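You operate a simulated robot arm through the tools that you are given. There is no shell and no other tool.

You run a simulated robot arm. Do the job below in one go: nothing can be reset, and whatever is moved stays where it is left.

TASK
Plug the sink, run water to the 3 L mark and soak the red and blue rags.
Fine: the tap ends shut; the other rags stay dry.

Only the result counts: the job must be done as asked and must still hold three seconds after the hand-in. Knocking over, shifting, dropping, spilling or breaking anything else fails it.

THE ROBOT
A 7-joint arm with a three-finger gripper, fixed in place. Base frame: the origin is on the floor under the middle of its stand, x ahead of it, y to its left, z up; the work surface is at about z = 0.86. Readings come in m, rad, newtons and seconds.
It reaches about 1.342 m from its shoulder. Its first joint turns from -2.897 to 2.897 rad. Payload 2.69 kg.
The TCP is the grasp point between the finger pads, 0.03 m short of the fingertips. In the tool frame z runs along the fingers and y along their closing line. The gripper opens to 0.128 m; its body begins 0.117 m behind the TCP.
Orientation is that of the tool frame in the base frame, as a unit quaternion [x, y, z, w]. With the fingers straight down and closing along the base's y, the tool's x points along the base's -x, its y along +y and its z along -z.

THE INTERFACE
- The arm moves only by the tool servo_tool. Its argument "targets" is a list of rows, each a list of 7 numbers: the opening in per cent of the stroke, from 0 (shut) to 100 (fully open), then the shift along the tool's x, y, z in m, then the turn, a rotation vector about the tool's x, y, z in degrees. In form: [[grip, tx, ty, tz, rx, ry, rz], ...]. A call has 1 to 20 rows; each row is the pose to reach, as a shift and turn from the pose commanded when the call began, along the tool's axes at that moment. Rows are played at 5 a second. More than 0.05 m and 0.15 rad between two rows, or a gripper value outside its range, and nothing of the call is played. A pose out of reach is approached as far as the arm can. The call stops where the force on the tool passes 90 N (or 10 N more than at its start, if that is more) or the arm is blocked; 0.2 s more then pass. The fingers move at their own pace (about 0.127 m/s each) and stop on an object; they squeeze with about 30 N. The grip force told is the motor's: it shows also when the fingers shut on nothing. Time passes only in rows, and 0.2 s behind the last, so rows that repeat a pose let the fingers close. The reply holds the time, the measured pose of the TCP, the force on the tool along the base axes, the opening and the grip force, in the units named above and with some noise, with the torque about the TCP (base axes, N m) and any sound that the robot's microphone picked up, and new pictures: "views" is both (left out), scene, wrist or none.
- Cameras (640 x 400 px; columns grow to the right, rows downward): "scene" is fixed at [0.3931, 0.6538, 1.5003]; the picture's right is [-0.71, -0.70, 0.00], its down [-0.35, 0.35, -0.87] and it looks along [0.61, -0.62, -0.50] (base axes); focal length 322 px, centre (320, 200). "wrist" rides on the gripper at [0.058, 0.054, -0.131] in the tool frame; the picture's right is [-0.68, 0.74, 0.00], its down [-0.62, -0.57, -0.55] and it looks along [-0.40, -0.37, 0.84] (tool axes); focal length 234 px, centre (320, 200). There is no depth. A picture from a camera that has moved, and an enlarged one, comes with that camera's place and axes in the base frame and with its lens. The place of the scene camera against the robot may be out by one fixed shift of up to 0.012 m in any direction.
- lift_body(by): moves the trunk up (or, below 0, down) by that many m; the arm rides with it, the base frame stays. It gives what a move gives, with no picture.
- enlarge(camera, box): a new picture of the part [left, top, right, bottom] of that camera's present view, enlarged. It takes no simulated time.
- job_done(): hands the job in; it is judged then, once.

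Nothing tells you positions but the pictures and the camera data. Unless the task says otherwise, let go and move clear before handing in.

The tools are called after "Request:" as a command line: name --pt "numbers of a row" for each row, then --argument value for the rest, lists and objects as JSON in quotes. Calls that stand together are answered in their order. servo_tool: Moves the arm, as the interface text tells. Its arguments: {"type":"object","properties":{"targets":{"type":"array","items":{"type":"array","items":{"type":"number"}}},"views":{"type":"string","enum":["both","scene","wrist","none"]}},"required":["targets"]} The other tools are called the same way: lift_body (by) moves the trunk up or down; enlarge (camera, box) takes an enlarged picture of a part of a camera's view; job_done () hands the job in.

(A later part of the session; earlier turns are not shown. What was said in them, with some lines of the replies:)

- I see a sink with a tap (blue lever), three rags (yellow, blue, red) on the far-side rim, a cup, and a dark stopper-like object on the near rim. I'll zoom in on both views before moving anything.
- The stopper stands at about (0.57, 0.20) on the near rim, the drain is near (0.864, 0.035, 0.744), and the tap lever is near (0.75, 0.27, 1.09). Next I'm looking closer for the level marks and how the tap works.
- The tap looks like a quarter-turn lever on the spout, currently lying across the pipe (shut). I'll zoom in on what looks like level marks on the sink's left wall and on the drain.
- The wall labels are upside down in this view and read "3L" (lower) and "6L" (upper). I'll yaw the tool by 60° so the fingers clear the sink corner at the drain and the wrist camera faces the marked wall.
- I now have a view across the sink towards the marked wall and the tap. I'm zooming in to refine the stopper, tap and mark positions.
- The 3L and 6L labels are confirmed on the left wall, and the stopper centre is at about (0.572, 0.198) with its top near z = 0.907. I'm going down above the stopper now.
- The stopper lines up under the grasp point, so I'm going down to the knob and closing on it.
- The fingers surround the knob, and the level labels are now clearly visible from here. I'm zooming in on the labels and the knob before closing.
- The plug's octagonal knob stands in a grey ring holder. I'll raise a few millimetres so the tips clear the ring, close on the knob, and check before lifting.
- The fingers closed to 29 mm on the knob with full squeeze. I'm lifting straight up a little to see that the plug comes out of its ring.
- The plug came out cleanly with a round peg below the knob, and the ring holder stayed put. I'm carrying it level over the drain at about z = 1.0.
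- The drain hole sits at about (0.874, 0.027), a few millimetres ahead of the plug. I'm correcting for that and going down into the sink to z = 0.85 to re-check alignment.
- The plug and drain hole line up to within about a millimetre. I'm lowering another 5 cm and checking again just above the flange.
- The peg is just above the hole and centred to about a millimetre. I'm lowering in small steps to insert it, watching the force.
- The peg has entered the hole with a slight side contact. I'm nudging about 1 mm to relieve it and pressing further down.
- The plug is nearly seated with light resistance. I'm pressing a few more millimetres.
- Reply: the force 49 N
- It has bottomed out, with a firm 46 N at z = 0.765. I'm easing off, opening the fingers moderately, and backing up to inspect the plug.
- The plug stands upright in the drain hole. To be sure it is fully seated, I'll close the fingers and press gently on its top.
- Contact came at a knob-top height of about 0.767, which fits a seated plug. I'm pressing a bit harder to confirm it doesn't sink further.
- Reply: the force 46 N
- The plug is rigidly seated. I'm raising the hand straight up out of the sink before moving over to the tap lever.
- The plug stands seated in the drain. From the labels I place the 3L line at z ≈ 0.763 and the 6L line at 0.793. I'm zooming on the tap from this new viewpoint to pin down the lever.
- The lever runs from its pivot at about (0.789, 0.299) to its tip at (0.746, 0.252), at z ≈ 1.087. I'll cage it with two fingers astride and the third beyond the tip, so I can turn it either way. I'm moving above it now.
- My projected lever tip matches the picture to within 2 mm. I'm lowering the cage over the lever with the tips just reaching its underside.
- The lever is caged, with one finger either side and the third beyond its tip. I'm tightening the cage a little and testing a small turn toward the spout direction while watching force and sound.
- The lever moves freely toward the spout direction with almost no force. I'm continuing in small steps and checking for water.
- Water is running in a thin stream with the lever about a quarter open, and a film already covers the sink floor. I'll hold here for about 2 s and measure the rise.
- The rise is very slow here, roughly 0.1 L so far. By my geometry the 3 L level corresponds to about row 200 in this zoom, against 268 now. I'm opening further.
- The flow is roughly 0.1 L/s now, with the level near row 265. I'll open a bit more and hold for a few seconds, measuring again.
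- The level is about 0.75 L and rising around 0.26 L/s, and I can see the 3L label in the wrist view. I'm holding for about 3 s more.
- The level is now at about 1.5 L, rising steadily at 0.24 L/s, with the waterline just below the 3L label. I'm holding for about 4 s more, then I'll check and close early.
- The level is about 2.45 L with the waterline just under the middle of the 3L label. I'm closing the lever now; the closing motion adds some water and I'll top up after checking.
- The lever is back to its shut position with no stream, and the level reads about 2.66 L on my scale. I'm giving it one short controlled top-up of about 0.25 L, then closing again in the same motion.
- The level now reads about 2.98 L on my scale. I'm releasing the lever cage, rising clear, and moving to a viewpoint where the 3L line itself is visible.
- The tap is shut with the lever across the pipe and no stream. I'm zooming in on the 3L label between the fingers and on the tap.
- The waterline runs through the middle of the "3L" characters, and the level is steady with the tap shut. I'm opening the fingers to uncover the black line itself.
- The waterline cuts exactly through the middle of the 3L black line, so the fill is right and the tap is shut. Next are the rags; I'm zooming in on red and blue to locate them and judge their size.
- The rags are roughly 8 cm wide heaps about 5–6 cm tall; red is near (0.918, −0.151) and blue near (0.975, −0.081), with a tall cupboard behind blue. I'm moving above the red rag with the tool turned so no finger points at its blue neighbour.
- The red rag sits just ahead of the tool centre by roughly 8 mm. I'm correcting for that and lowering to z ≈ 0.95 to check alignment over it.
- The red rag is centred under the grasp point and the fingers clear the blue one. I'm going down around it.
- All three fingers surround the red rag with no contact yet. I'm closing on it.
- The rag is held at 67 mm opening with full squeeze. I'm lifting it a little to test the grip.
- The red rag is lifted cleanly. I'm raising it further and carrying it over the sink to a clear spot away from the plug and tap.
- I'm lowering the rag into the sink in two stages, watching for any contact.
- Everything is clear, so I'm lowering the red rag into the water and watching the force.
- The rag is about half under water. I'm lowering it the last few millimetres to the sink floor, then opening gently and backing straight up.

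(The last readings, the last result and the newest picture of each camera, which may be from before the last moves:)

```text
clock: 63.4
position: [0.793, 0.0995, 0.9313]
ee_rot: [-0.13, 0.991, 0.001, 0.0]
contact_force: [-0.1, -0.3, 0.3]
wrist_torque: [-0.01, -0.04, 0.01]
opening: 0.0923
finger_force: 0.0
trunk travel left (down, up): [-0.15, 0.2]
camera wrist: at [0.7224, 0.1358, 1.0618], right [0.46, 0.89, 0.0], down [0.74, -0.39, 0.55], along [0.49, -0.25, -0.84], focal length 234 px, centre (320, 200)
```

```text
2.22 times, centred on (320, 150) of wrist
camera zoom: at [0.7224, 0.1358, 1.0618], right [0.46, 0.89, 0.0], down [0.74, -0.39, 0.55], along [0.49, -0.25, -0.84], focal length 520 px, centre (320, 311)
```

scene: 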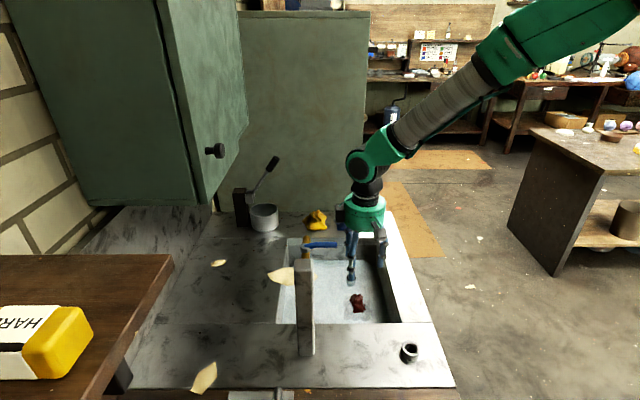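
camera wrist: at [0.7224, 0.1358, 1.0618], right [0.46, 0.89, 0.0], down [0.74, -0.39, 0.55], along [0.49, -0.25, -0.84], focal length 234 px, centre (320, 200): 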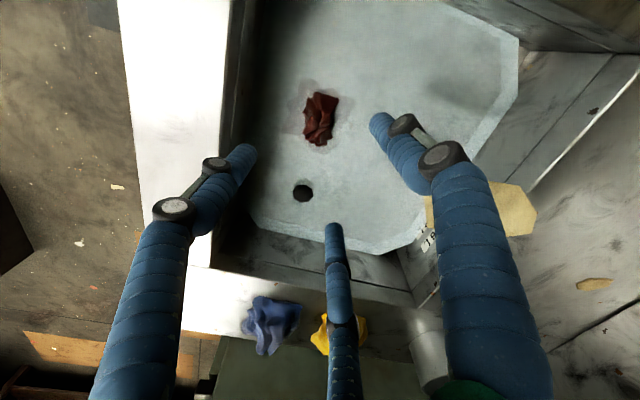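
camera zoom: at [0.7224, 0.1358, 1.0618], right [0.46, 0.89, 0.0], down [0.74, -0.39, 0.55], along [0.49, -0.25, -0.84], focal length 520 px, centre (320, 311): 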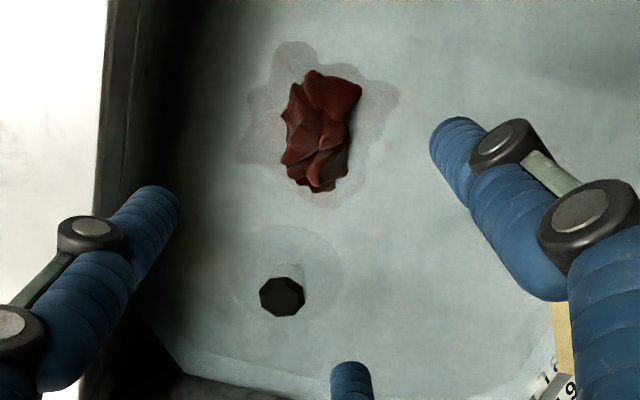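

The red rag has turned dark maroon, which means it is wet. I'm rising clear and moving above the blue rag at about (0.976, −0.081).

Request:
servo_tool --pt "72 0 0 -0.045 0 0 0" --pt "72 0 0 -0.09 0 0 0" --pt "72 0 0 -0.135 0 0 0" --pt "72 0 0 -0.165 0 0 0" --pt "72 -0.0217 -0.037 -0.165 0 0 0" --pt "72 -0.0434 -0.0739 -0.165 0 0 0" --pt "72 -0.0651 -0.1109 -0.165 0 0 0" --pt "80 -0.0867 -0.1478 -0.165 0 0 0" --pt "95 -0.1084 -0.1848 -0.165 0 0 0" --pt "95 -0.1301 -0.2217 -0.165 0 0 0" --pt "95 -0.1301 -0.2217 -0.165 0 0 0" --views "both"

Request:
enlarge --camera "wrist" --box '[240, 60, 440, 220]'

Request:
enlarge --camera "scene" --box '[290, 120, 410, 250]'

```text
clock: 65.8
position: [0.9758, -0.0824, 1.097]
ee_rot: [-0.13, 0.991, -0.001, -0.001]
contact_force: [1.1, 0.5, -0.8]
wrist_torque: [0.04, 0.0, -0.02]
opening: 0.1214
finger_force: 0.1
trunk travel left (down, up): [-0.15, 0.2]
camera wrist: at [0.9051, -0.0463, 1.2274], right [0.46, 0.89, 0.0], down [0.74, -0.39, 0.55], along [0.49, -0.25, -0.84], focal length 234 px, centre (320, 200)
```

scene: 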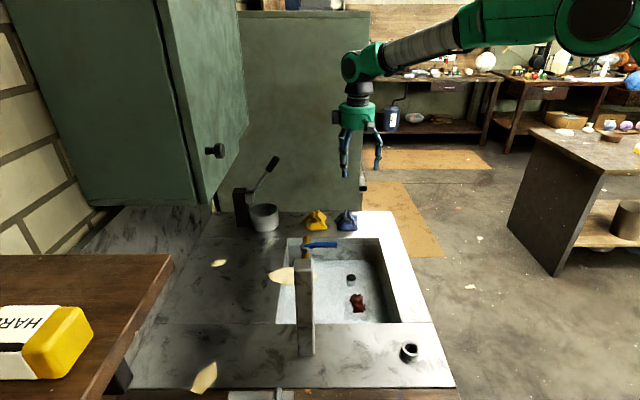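
wrist: 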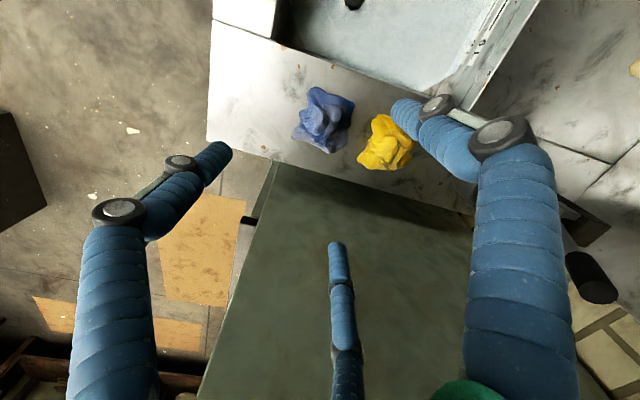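

```text
2.50 times, centred on (340, 140) of wrist
camera zoom: at [0.9051, -0.0463, 1.2274], right [0.46, 0.89, 0.0], down [0.74, -0.39, 0.55], along [0.49, -0.25, -0.84], focal length 585 px, centre (270, 350)
```

zoom: 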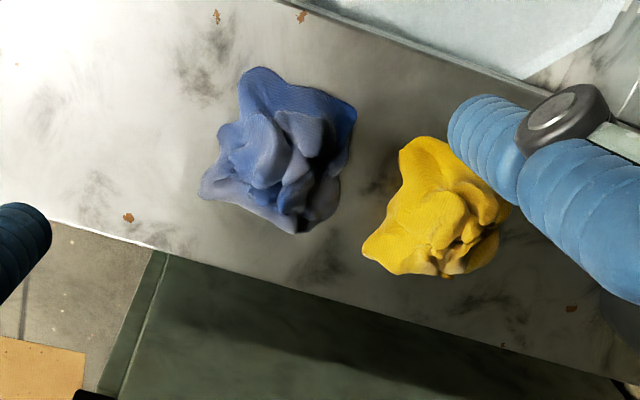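

```text
3.08 times, centred on (350, 185) of scene
camera zoom: at [0.3931, 0.6538, 1.5003], right [-0.71, -0.7, 0.0], down [-0.35, 0.35, -0.87], along [0.61, -0.62, -0.5], focal length 992 px, centre (228, 246)
```

zoom: 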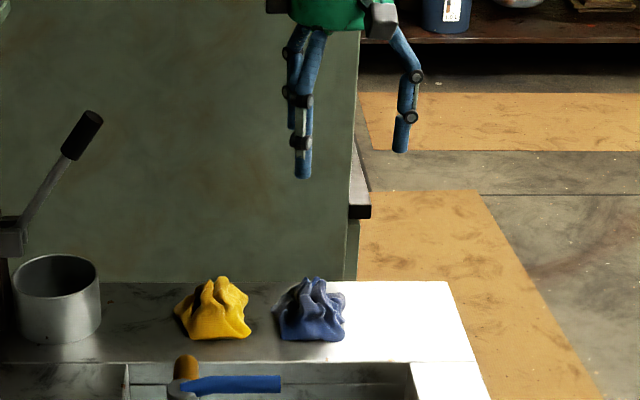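

The blue rag is about 6 mm off the tool axis. I'm correcting that and lowering to z ≈ 0.957 for a check.

Request:
servo_tool --pt "95 -0.0067 0 0.04 0 0 0" --pt "95 -0.0067 0 0.08 0 0 0" --pt "95 -0.0067 0 0.115 0 0 0" --pt "95 -0.0067 0 0.14 0 0 0" --pt "95 -0.0067 0 0.14 0 0 0" --views "both"

Request:
enlarge --camera "wrist" --box '[220, 80, 420, 260]'

Request:
enlarge --camera "scene" --box '[290, 140, 400, 250]'

```text
clock: 67.0
position: [0.9833, -0.0814, 0.9551]
ee_rot: [-0.131, 0.991, 0.0, -0.001]
contact_force: [0.4, 0.3, -0.5]
wrist_torque: [0.03, 0.01, -0.01]
opening: 0.1217
finger_force: 0.0
trunk travel left (down, up): [-0.15, 0.2]
camera wrist: at [0.9131, -0.0451, 1.0856], right [0.46, 0.89, 0.0], down [0.74, -0.39, 0.55], along [0.49, -0.25, -0.84], focal length 234 px, centre (320, 200)
```

scene: 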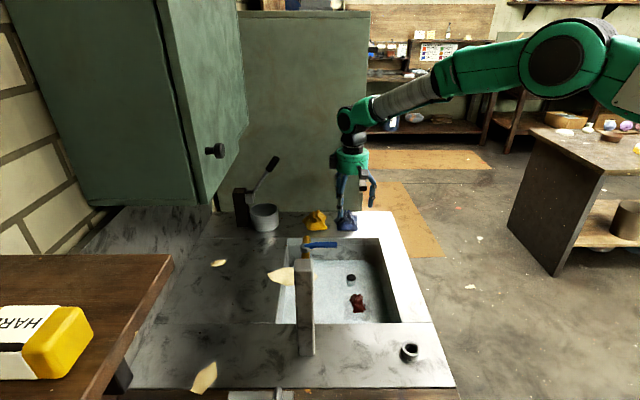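
wrist: 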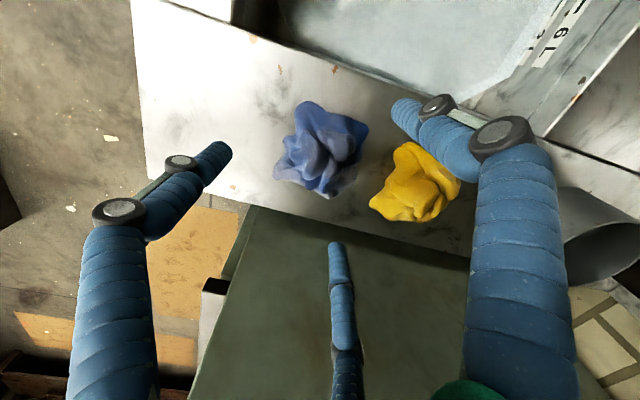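

```text
2.22 times, centred on (320, 170) of wrist
camera zoom: at [0.9131, -0.0451, 1.0856], right [0.46, 0.89, 0.0], down [0.74, -0.39, 0.55], along [0.49, -0.25, -0.84], focal length 520 px, centre (320, 267)
```

zoom: 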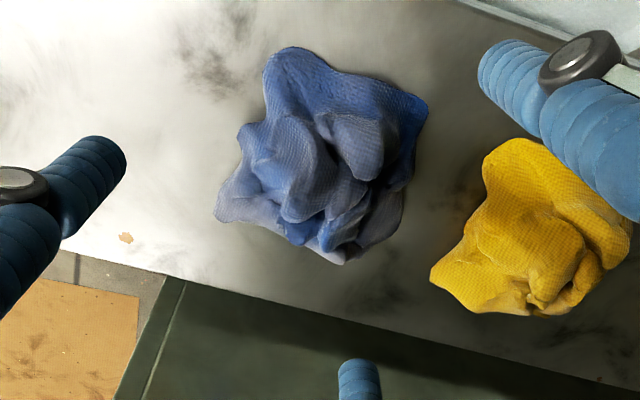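

```text
3.64 times, centred on (345, 195) of scene
camera zoom: at [0.3931, 0.6538, 1.5003], right [-0.71, -0.7, 0.0], down [-0.35, 0.35, -0.87], along [0.61, -0.62, -0.5], focal length 1172 px, centre (229, 218)
```

zoom: 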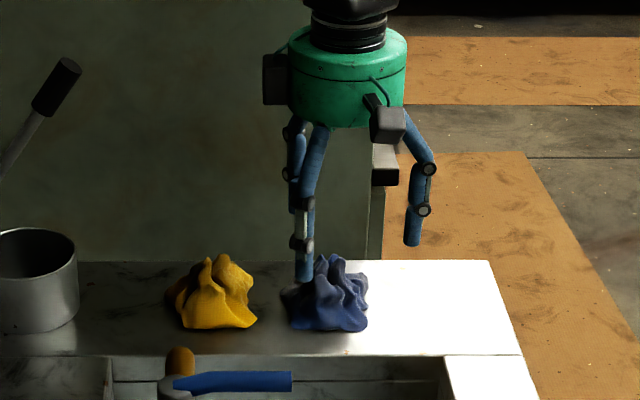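

The blue rag is centred and the yellow one is clear of the fingers. I'm descending around it.

Request:
servo_tool --pt "95 0 0 0.025 0 0 0" --pt "95 0 0 0.045 0 0 0" --pt "95 0 0 0.058 0 0 0" --pt "95 0 0 0.058 0 0 0" --views "both"

Request:
enlarge --camera "scene" --box '[290, 170, 400, 250]'

```text
clock: 68.0
position: [0.9842, -0.0792, 0.8981]
ee_rot: [-0.131, 0.991, 0.0, 0.0]
contact_force: [-1.1, -0.7, 0.0]
wrist_torque: [0.01, 0.01, 0.0]
opening: 0.1217
finger_force: 0.1
trunk travel left (down, up): [-0.15, 0.2]
camera wrist: at [0.9117, -0.0435, 1.0287], right [0.46, 0.89, 0.0], down [0.74, -0.39, 0.55], along [0.49, -0.25, -0.84], focal length 234 px, centre (320, 200)
```

scene: 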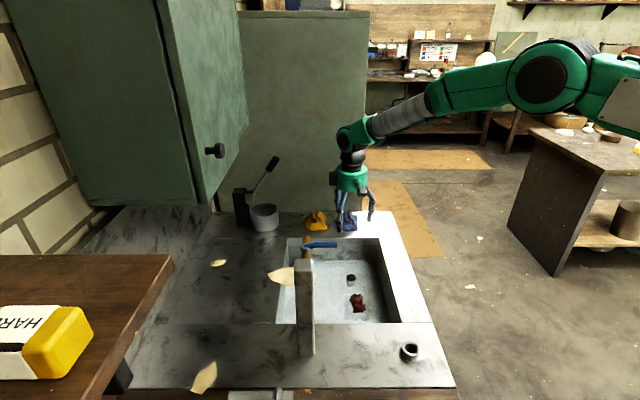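
wrist: 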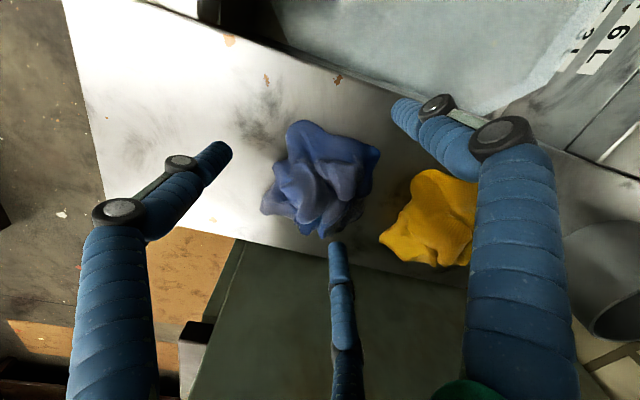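

```text
5.00 times, centred on (345, 210) of scene
camera zoom: at [0.3931, 0.6538, 1.5003], right [-0.71, -0.7, 0.0], down [-0.35, 0.35, -0.87], along [0.61, -0.62, -0.5], focal length 1612 px, centre (195, 150)
```

zoom: 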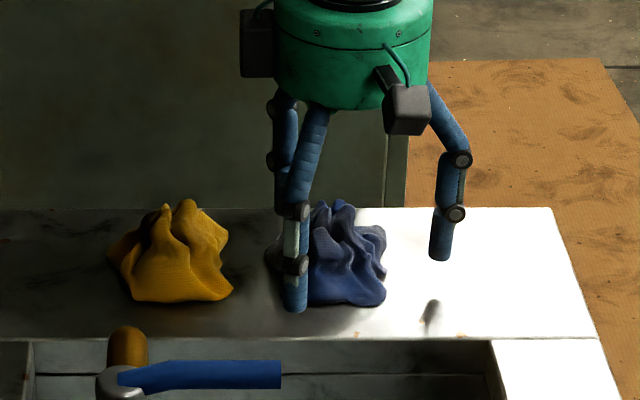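

The fingers surround the blue rag without contact and the yellow one is untouched. I'm closing on the blue rag and lifting a little.

Request:
servo_tool --pt "80 0 0 0 0 0 0" --pt "60 0 0 0 0 0 0" --pt "40 0 0 0 0 0 0" --pt "20 0 0 0 0 0 0" --pt "0 0 0 0 0 0 0" --pt "0 0 0 0 0 0 0" --pt "0 0 0 0 0 0 0" --views "none"

Request:
enlarge --camera "scene" --box '[290, 170, 400, 250]'

```text
clock: 69.6
position: [0.9825, -0.0804, 0.8988]
ee_rot: [-0.13, 0.991, 0.001, 0.0]
contact_force: [1.4, -2.2, 4.7]
wrist_torque: [-0.17, -0.06, 0.01]
opening: 0.0661
finger_force: 30.4
trunk travel left (down, up): [-0.15, 0.2]
```

```text
5.00 times, centred on (345, 210) of scene
camera zoom: at [0.3931, 0.6538, 1.5003], right [-0.71, -0.7, 0.0], down [-0.35, 0.35, -0.87], along [0.61, -0.62, -0.5], focal length 1612 px, centre (195, 150)
```

zoom: 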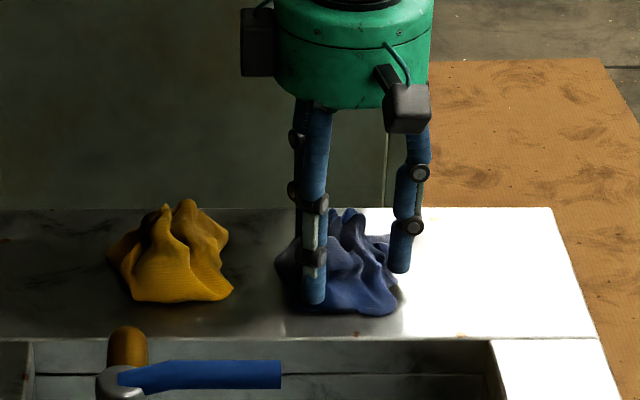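

The blue rag is gripped at 66 mm. I'm lifting it and checking that the yellow one stays put.

Request:
servo_tool --pt "0 0 0 -0.01 0 0 0" --pt "0 0 0 -0.03 0 0 0" --pt "0 0 0 -0.07 0 0 0" --pt "0 0 0 -0.11 0 0 0" --pt "0 0 0 -0.15 0 0 0" --pt "0 0 0 -0.15 0 0 0" --views "both"

Request:
enlarge --camera "scene" --box '[290, 130, 400, 250]'

```text
clock: 71.0
position: [0.9799, -0.079, 1.0497]
ee_rot: [-0.131, 0.991, 0.0, 0.0]
contact_force: [-0.9, -0.6, -0.1]
wrist_torque: [0.02, -0.02, -0.02]
opening: 0.066
finger_force: 30.3
trunk travel left (down, up): [-0.15, 0.2]
camera wrist: at [0.9101, -0.0434, 1.1799], right [0.46, 0.89, 0.0], down [0.74, -0.39, 0.55], along [0.49, -0.25, -0.84], focal length 234 px, centre (320, 200)
```

scene: 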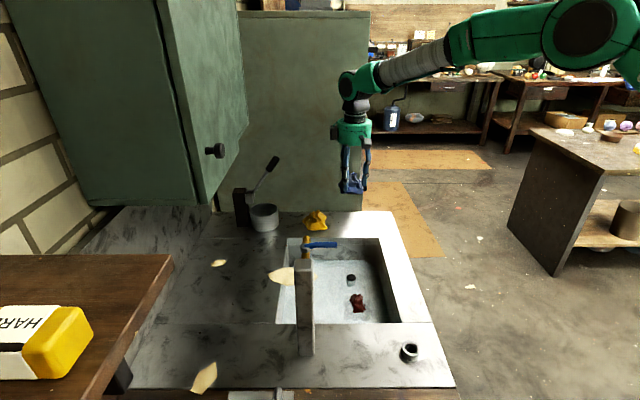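
wrist: 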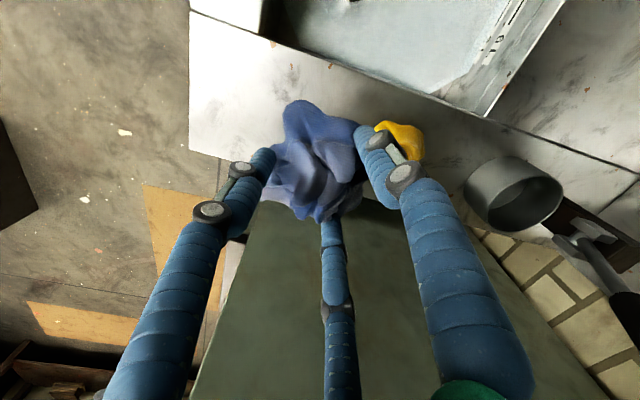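

```text
3.33 times, centred on (345, 190) of scene
camera zoom: at [0.3931, 0.6538, 1.5003], right [-0.71, -0.7, 0.0], down [-0.35, 0.35, -0.87], along [0.61, -0.62, -0.5], focal length 1074 px, centre (237, 233)
```

zoom: 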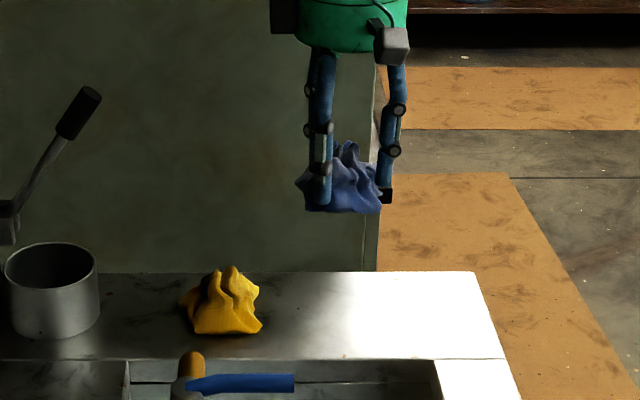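

The blue rag is held and the yellow one is untouched. I'm carrying it over to the near-right corner of the sink, turning the tool 45° so a finger points into the corner.

Request:
servo_tool --pt "0 0.0229 0.0326 0 0 0 5" --pt "0 0.0458 0.0652 0 0 0 10" --pt "0 0.0687 0.0978 0 0 0 15" --pt "0 0.0916 0.1304 0 0 0 20" --pt "0 0.1145 0.163 0 0 0 25" --pt "0 0.1374 0.1956 0 0 0 30" --pt "0 0.1603 0.2282 0 0 0 35" --pt "0 0.1832 0.2608 0 0 0 40" --pt "0 0.2061 0.2934 0 0 0 45" --pt "0 0.2061 0.2934 0 0 0 45" --views "both"

Request:
enlarge --camera "scene" --box '[290, 180, 430, 320]'

```text
clock: 73.2
position: [0.7062, 0.1501, 1.0499]
ee_rot: [0.258, 0.966, 0.001, 0.0]
contact_force: [-0.2, 0.3, -1.3]
wrist_torque: [-0.05, -0.06, -0.01]
opening: 0.0657
finger_force: 29.8
trunk travel left (down, up): [-0.15, 0.2]
camera wrist: at [0.6811, 0.2246, 1.1803], right [0.95, 0.3, 0.0], down [0.25, -0.8, 0.55], along [0.16, -0.52, -0.84], focal length 234 px, centre (320, 200)
```

scene: 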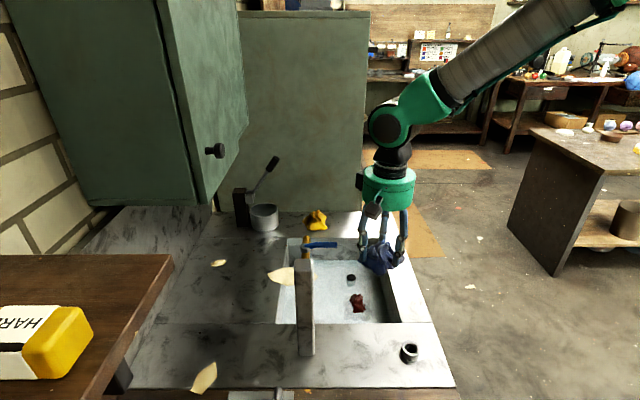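
wrist: 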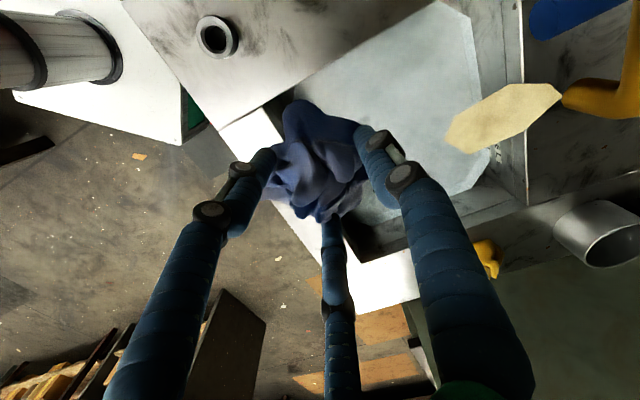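

```text
2.86 times, centred on (360, 250) of scene
camera zoom: at [0.3931, 0.6538, 1.5003], right [-0.71, -0.7, 0.0], down [-0.35, 0.35, -0.87], along [0.61, -0.62, -0.5], focal length 921 px, centre (206, 57)
```

zoom: 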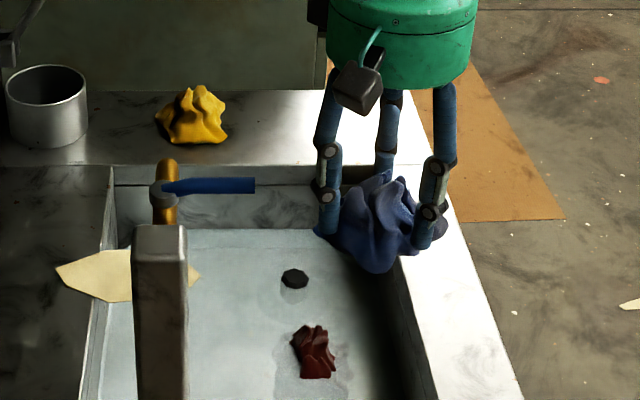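

The rag is a bit close to the walls here, so I'll shift about 2 cm inward and then lower to just above the water for a check.

Request:
servo_tool --pt "0 -0.0129 0.0136 0.02 0 0 0" --pt "0 -0.0129 0.0136 0.06 0 0 0" --pt "0 -0.0129 0.0136 0.1 0 0 0" --pt "0 -0.0129 0.0136 0.14 0 0 0" --pt "0 -0.0129 0.0136 0.165 0 0 0" --pt "0 -0.0129 0.0136 0.165 0 0 0" --views "both"

Request:
enlarge --camera "scene" --box '[290, 200, 430, 330]'

```text
clock: 74.6
position: [0.7254, 0.1576, 0.885]
ee_rot: [0.259, 0.966, 0.0, 0.0]
contact_force: [0.0, 0.2, -1.3]
wrist_torque: [-0.05, 0.01, 0.0]
opening: 0.0655
finger_force: 30.7
trunk travel left (down, up): [-0.15, 0.2]
camera wrist: at [0.7013, 0.2333, 1.0155], right [0.95, 0.3, 0.0], down [0.25, -0.8, 0.55], along [0.16, -0.52, -0.84], focal length 234 px, centre (320, 200)
```

scene: 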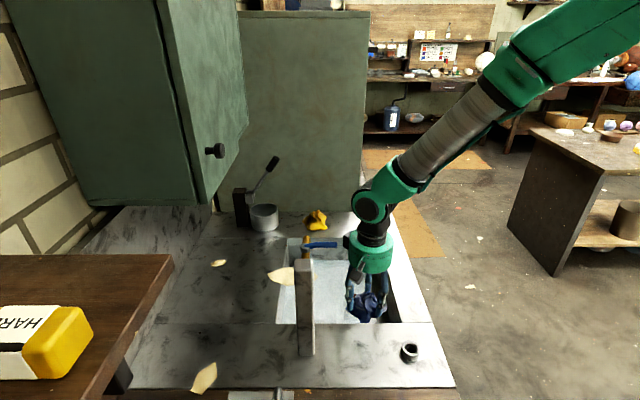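
wrist: 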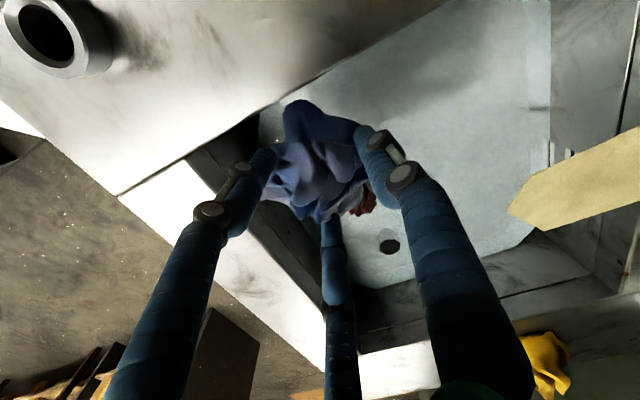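

```text
3.08 times, centred on (360, 265) of scene
camera zoom: at [0.3931, 0.6538, 1.5003], right [-0.71, -0.7, 0.0], down [-0.35, 0.35, -0.87], along [0.61, -0.62, -0.5], focal length 992 px, centre (197, 0)
```

zoom: 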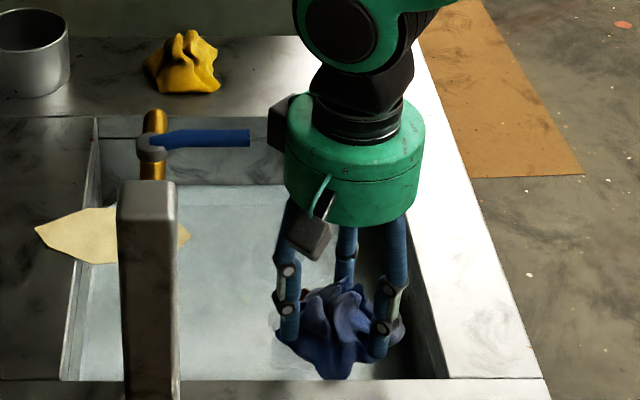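

The rag is below rim level and clear of the walls. I'm lowering it into the water next to the red one.

Request:
servo_tool --pt "0 0 0 0.03 0 0 0" --pt "0 0 0 0.06 0 0 0" --pt "0 0 0 0.085 0 0 0" --pt "0 0 0 0.105 0 0 0" --pt "0 0 0 0.105 0 0 0" --views "both"

Request:
enlarge --camera "scene" --box '[290, 200, 430, 330]'

Request:
enlarge --camera "wrist" --box '[220, 80, 440, 260]'

```text
clock: 75.8
position: [0.7245, 0.1577, 0.7791]
ee_rot: [0.259, 0.966, 0.0, 0.0]
contact_force: [0.8, 0.1, 0.4]
wrist_torque: [0.01, 0.02, 0.03]
opening: 0.0656
finger_force: 30.2
trunk travel left (down, up): [-0.15, 0.2]
camera wrist: at [0.7, 0.2335, 0.9098], right [0.95, 0.3, 0.0], down [0.25, -0.8, 0.55], along [0.16, -0.52, -0.84], focal length 234 px, centre (320, 200)
```

scene: 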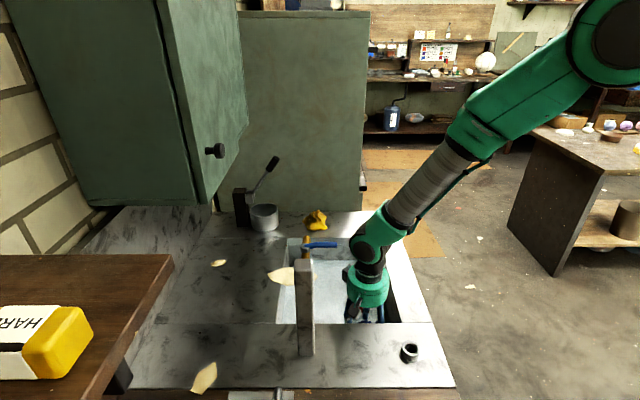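
wrist: 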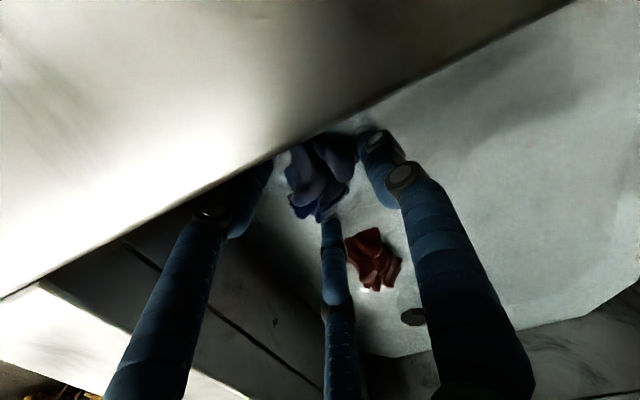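

```text
3.08 times, centred on (360, 265) of scene
camera zoom: at [0.3931, 0.6538, 1.5003], right [-0.71, -0.7, 0.0], down [-0.35, 0.35, -0.87], along [0.61, -0.62, -0.5], focal length 992 px, centre (197, 0)
```

zoom: 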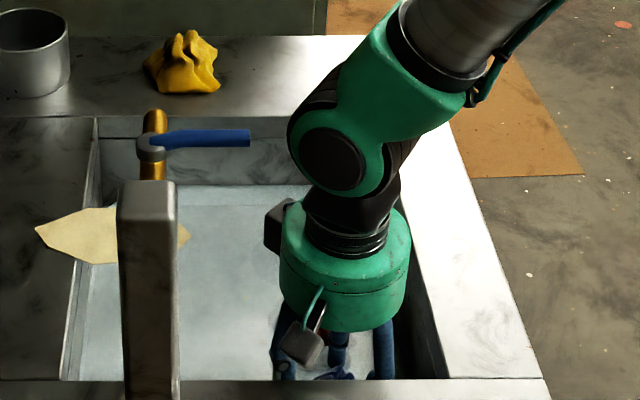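

```text
2.22 times, centred on (330, 170) of wrist
camera zoom: at [0.7, 0.2335, 0.9098], right [0.95, 0.3, 0.0], down [0.25, -0.8, 0.55], along [0.16, -0.52, -0.84], focal length 520 px, centre (298, 267)
```

zoom: 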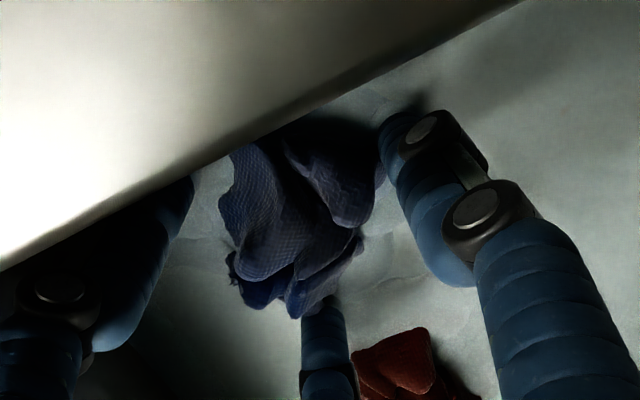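

The blue rag is in the water, nearly on the floor, with no contact forces. I'm lowering a few more millimetres, opening just enough to release so I don't push the red rag, and backing up.

Request:
servo_tool --pt "0 0 0 0.003 0 0 0" --pt "0 0 0 0.006 0 0 0" --pt "0 0 0 0.006 0 0 0" --pt "54 0 0 0.006 0 0 0" --pt "58 0 0 0.006 0 0 0" --pt "63 0 0 0.006 0 0 0" --pt "63 0 0 0.006 0 0 0" --pt "63 0 0 -0.015 0 0 0" --pt "63 0 0 -0.05 0 0 0" --pt "63 0 0 -0.09 0 0 0" --pt "63 0 0 -0.13 0 0 0" --pt "63 0 0 -0.17 0 0 0" --pt "63 0 0 -0.17 0 0 0" --views "both"

Request:
enlarge --camera "wrist" --box '[220, 60, 440, 260]'

Request:
enlarge --camera "scene" --box '[290, 200, 430, 330]'

```text
clock: 78.6
position: [0.7233, 0.1569, 0.9504]
ee_rot: [0.259, 0.966, 0.001, -0.001]
contact_force: [-0.1, -0.3, -0.6]
wrist_torque: [0.0, -0.04, -0.03]
opening: 0.0807
finger_force: 0.0
trunk travel left (down, up): [-0.15, 0.2]
camera wrist: at [0.6988, 0.2314, 1.0822], right [0.95, 0.3, 0.0], down [0.25, -0.8, 0.55], along [0.16, -0.52, -0.84], focal length 234 px, centre (320, 200)
```

scene: 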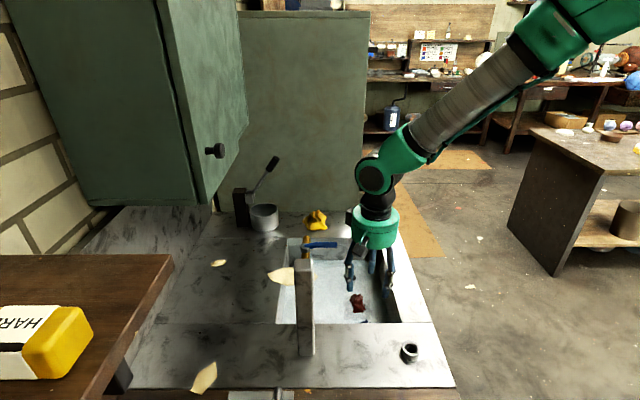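
wrist: 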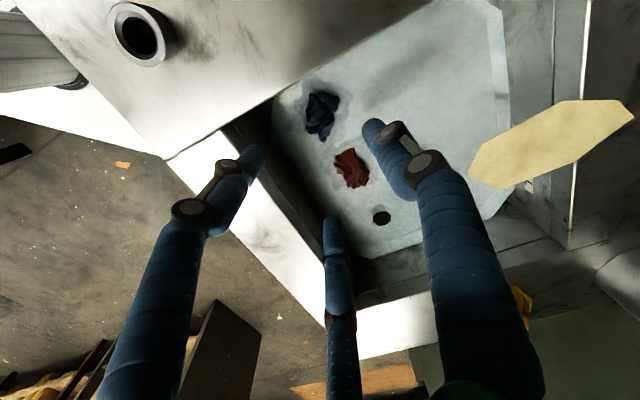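

```text
2.00 times, centred on (330, 160) of wrist
camera zoom: at [0.6988, 0.2314, 1.0822], right [0.95, 0.3, 0.0], down [0.25, -0.8, 0.55], along [0.16, -0.52, -0.84], focal length 468 px, centre (300, 280)
```

zoom: 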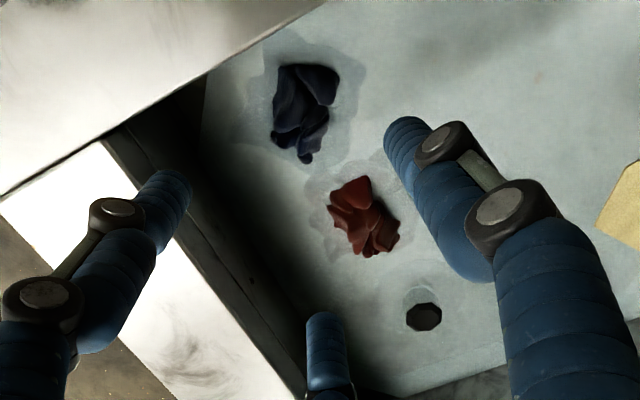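

```text
3.08 times, centred on (360, 265) of scene
camera zoom: at [0.3931, 0.6538, 1.5003], right [-0.71, -0.7, 0.0], down [-0.35, 0.35, -0.87], along [0.61, -0.62, -0.5], focal length 992 px, centre (197, 0)
```

zoom: 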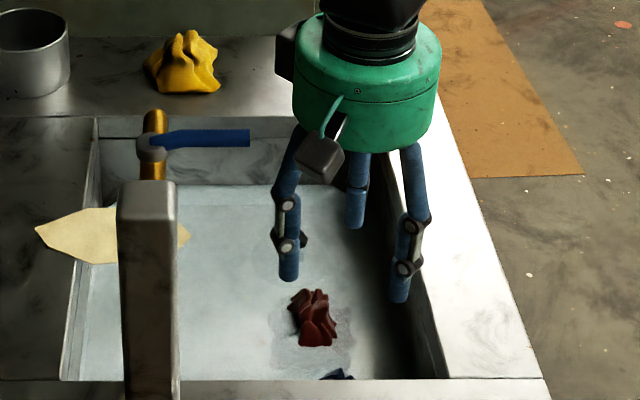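

Both rags have darkened and sit in the water; the plug is undisturbed. I'm rising clear and returning to the viewpoint where I can read the level on the label again.

Request:
servo_tool --pt "63 0 0 -0.04 0 0 0" --pt "63 0 0 -0.08 0 0 0" --pt "63 0 0 -0.12 0 0 0" --pt "63 0 0 -0.16 0 0 0" --pt "63 0 0 -0.195 0 0 0" --pt "70 -0.0135 -0.0073 -0.195 0 0 -8.29" --pt "80 -0.027 -0.0146 -0.195 0 0 -16.58" --pt "90 -0.0406 -0.0219 -0.195 0 0 -24.88" --pt "100 -0.0541 -0.0292 -0.195 0 0 -33.17" --pt "100 -0.0676 -0.0365 -0.195 0 0 -41.46" --pt "100 -0.0811 -0.0438 -0.195 0 0 -49.75" --pt "100 -0.0946 -0.051 -0.195 0 0 -58.04" --pt "100 -0.1081 -0.0583 -0.195 0 0 -66.33" --pt "100 -0.1217 -0.0656 -0.195 0 0 -74.63" --pt "100 -0.1352 -0.0729 -0.195 0 0 -82.92" --pt "100 -0.1487 -0.0802 -0.195 0 0 -91.21" --pt "100 -0.1622 -0.0875 -0.195 0 0 -99.5" --pt "100 -0.1622 -0.0875 -0.195 0 0 -99.5" --views "both"

Request:
enlarge --camera "wrist" --box '[335, 180, 375, 210]'

Request:
enlarge --camera "scene" --box '[330, 245, 390, 275]'

Request:
enlarge --camera "scene" --box '[260, 200, 420, 330]'

```text
clock: 82.4
position: [0.822, -0.0022, 1.143]
ee_rot: [-0.57, 0.822, -0.001, 0.0]
contact_force: [0.1, -0.3, -0.7]
wrist_torque: [0.06, -0.01, -0.01]
opening: 0.1279
finger_force: 0.1
trunk travel left (down, up): [-0.15, 0.2]
camera wrist: at [0.7508, -0.0383, 1.2739], right [-0.45, 0.89, 0.0], down [0.74, 0.38, 0.55], along [0.49, 0.25, -0.84], focal length 234 px, centre (320, 200)
```

scene: 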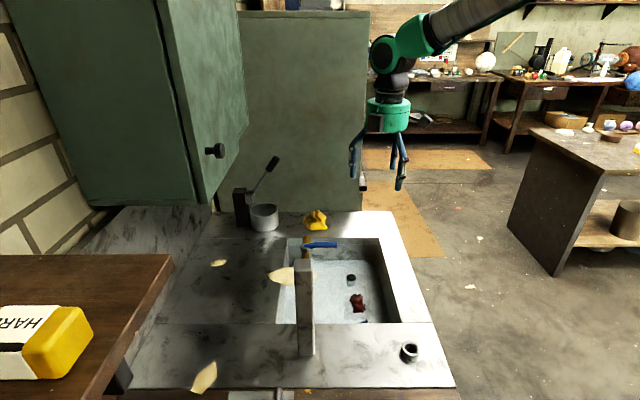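
wrist: 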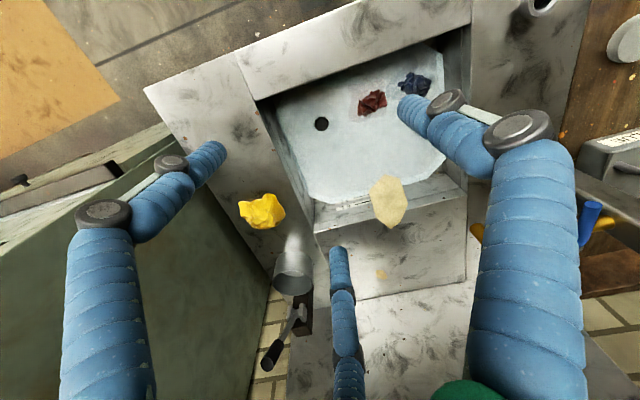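

```text
13.33 times, centred on (355, 195) of wrist
camera zoom: at [0.7508, -0.0383, 1.2739], right [-0.45, 0.89, 0.0], down [0.74, 0.38, 0.55], along [0.49, 0.25, -0.84], focal length 3122 px, centre (-147, 267)
```

zoom: 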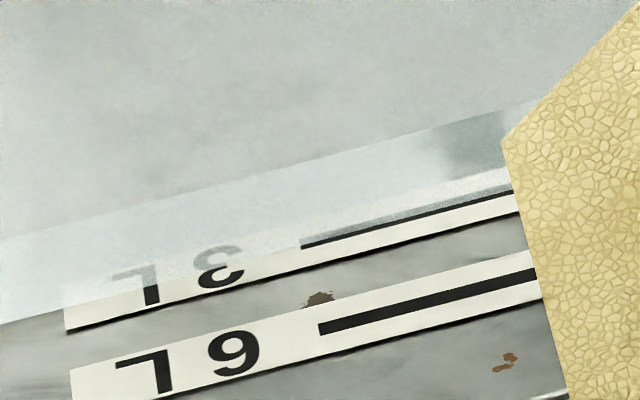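

```text
10.67 times, centred on (360, 260) of scene
camera zoom: at [0.3931, 0.6538, 1.5003], right [-0.71, -0.7, 0.0], down [-0.35, 0.35, -0.87], along [0.61, -0.62, -0.5], focal length 3438 px, centre (-107, -440)
```

zoom: 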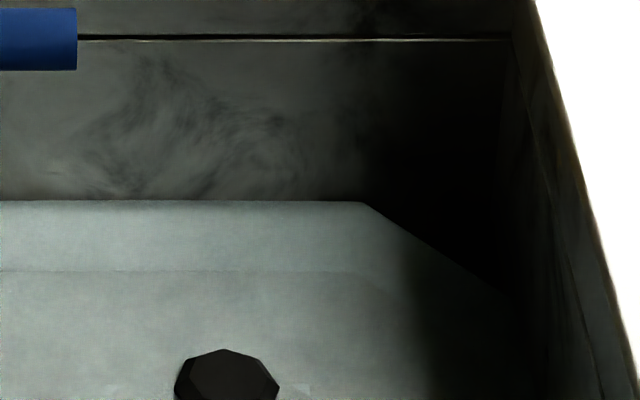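

```text
3.08 times, centred on (340, 265) of scene
camera zoom: at [0.3931, 0.6538, 1.5003], right [-0.71, -0.7, 0.0], down [-0.35, 0.35, -0.87], along [0.61, -0.62, -0.5], focal length 992 px, centre (258, 0)
```

zoom: 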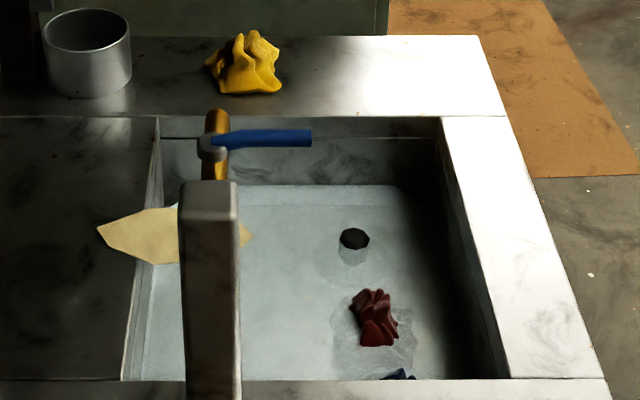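

The waterline is still exactly on the 3L line after more than 35 s, so the tap is shut and the plug holds. I'm taking a last close look at the soaked rags, the tap and the dry yellow rag.

Request:
enlarge --camera "wrist" --box '[300, 50, 450, 150]'

Request:
enlarge --camera "wrist" --box '[210, 170, 320, 250]'

Request:
enlarge --camera "scene" --box '[280, 220, 350, 290]'

```text
4.00 times, centred on (375, 100) of wrist
camera zoom: at [0.7508, -0.0383, 1.2739], right [-0.45, 0.89, 0.0], down [0.74, 0.38, 0.55], along [0.49, 0.25, -0.84], focal length 937 px, centre (100, 600)
```

zoom: 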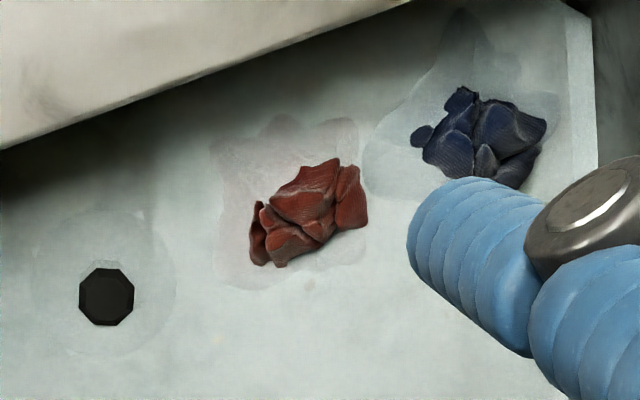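

```text
5.00 times, centred on (265, 210) of wrist
camera zoom: at [0.7508, -0.0383, 1.2739], right [-0.45, 0.89, 0.0], down [0.74, 0.38, 0.55], along [0.49, 0.25, -0.84], focal length 1171 px, centre (595, 150)
```

zoom: 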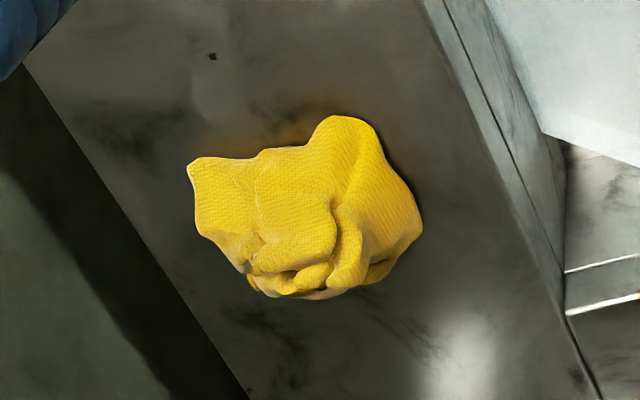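

```text
5.71 times, centred on (315, 255) of scene
camera zoom: at [0.3931, 0.6538, 1.5003], right [-0.71, -0.7, 0.0], down [-0.35, 0.35, -0.87], along [0.61, -0.62, -0.5], focal length 1842 px, centre (349, -114)
```

zoom: 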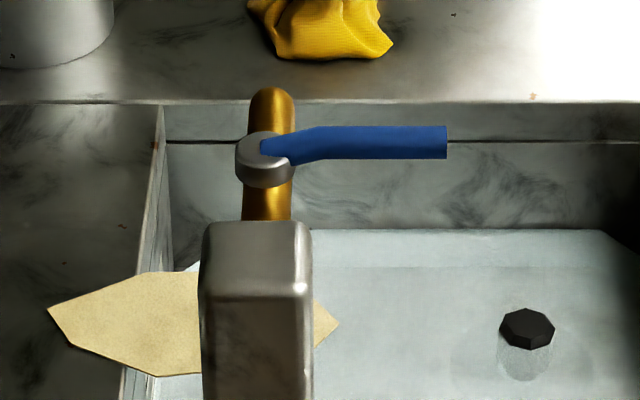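

The lever is exactly where it began (shut), the level is on the 3L line, and the plug is seated. Red and blue are dark and lying in the water, yellow is dry and untouched, and the hand is empty and clear, so I'm handing in.

Request:
job_done

```text
The job is handed in.
```

The sink is plugged, filled to the 3 L mark, and the red and blue rags are soaking in it. I've handed the job in.

- **Plug:** it is pressed fully into the drain and did not move when I pushed on it again with about 46 N.
- **Water level:** the waterline sat on the 3L line when I last looked. It had not visibly changed in over 35 s, so the plug holds.
- **Tap:** shut, with the lever back exactly where it started.
- **Red and blue rags:** both turned dark in the water. They sit on the sink floor with their tops above the 3 cm of water.
- **Yellow rag:** still on the rim, dry and untouched.
- **Hand:** empty and clear of everything.
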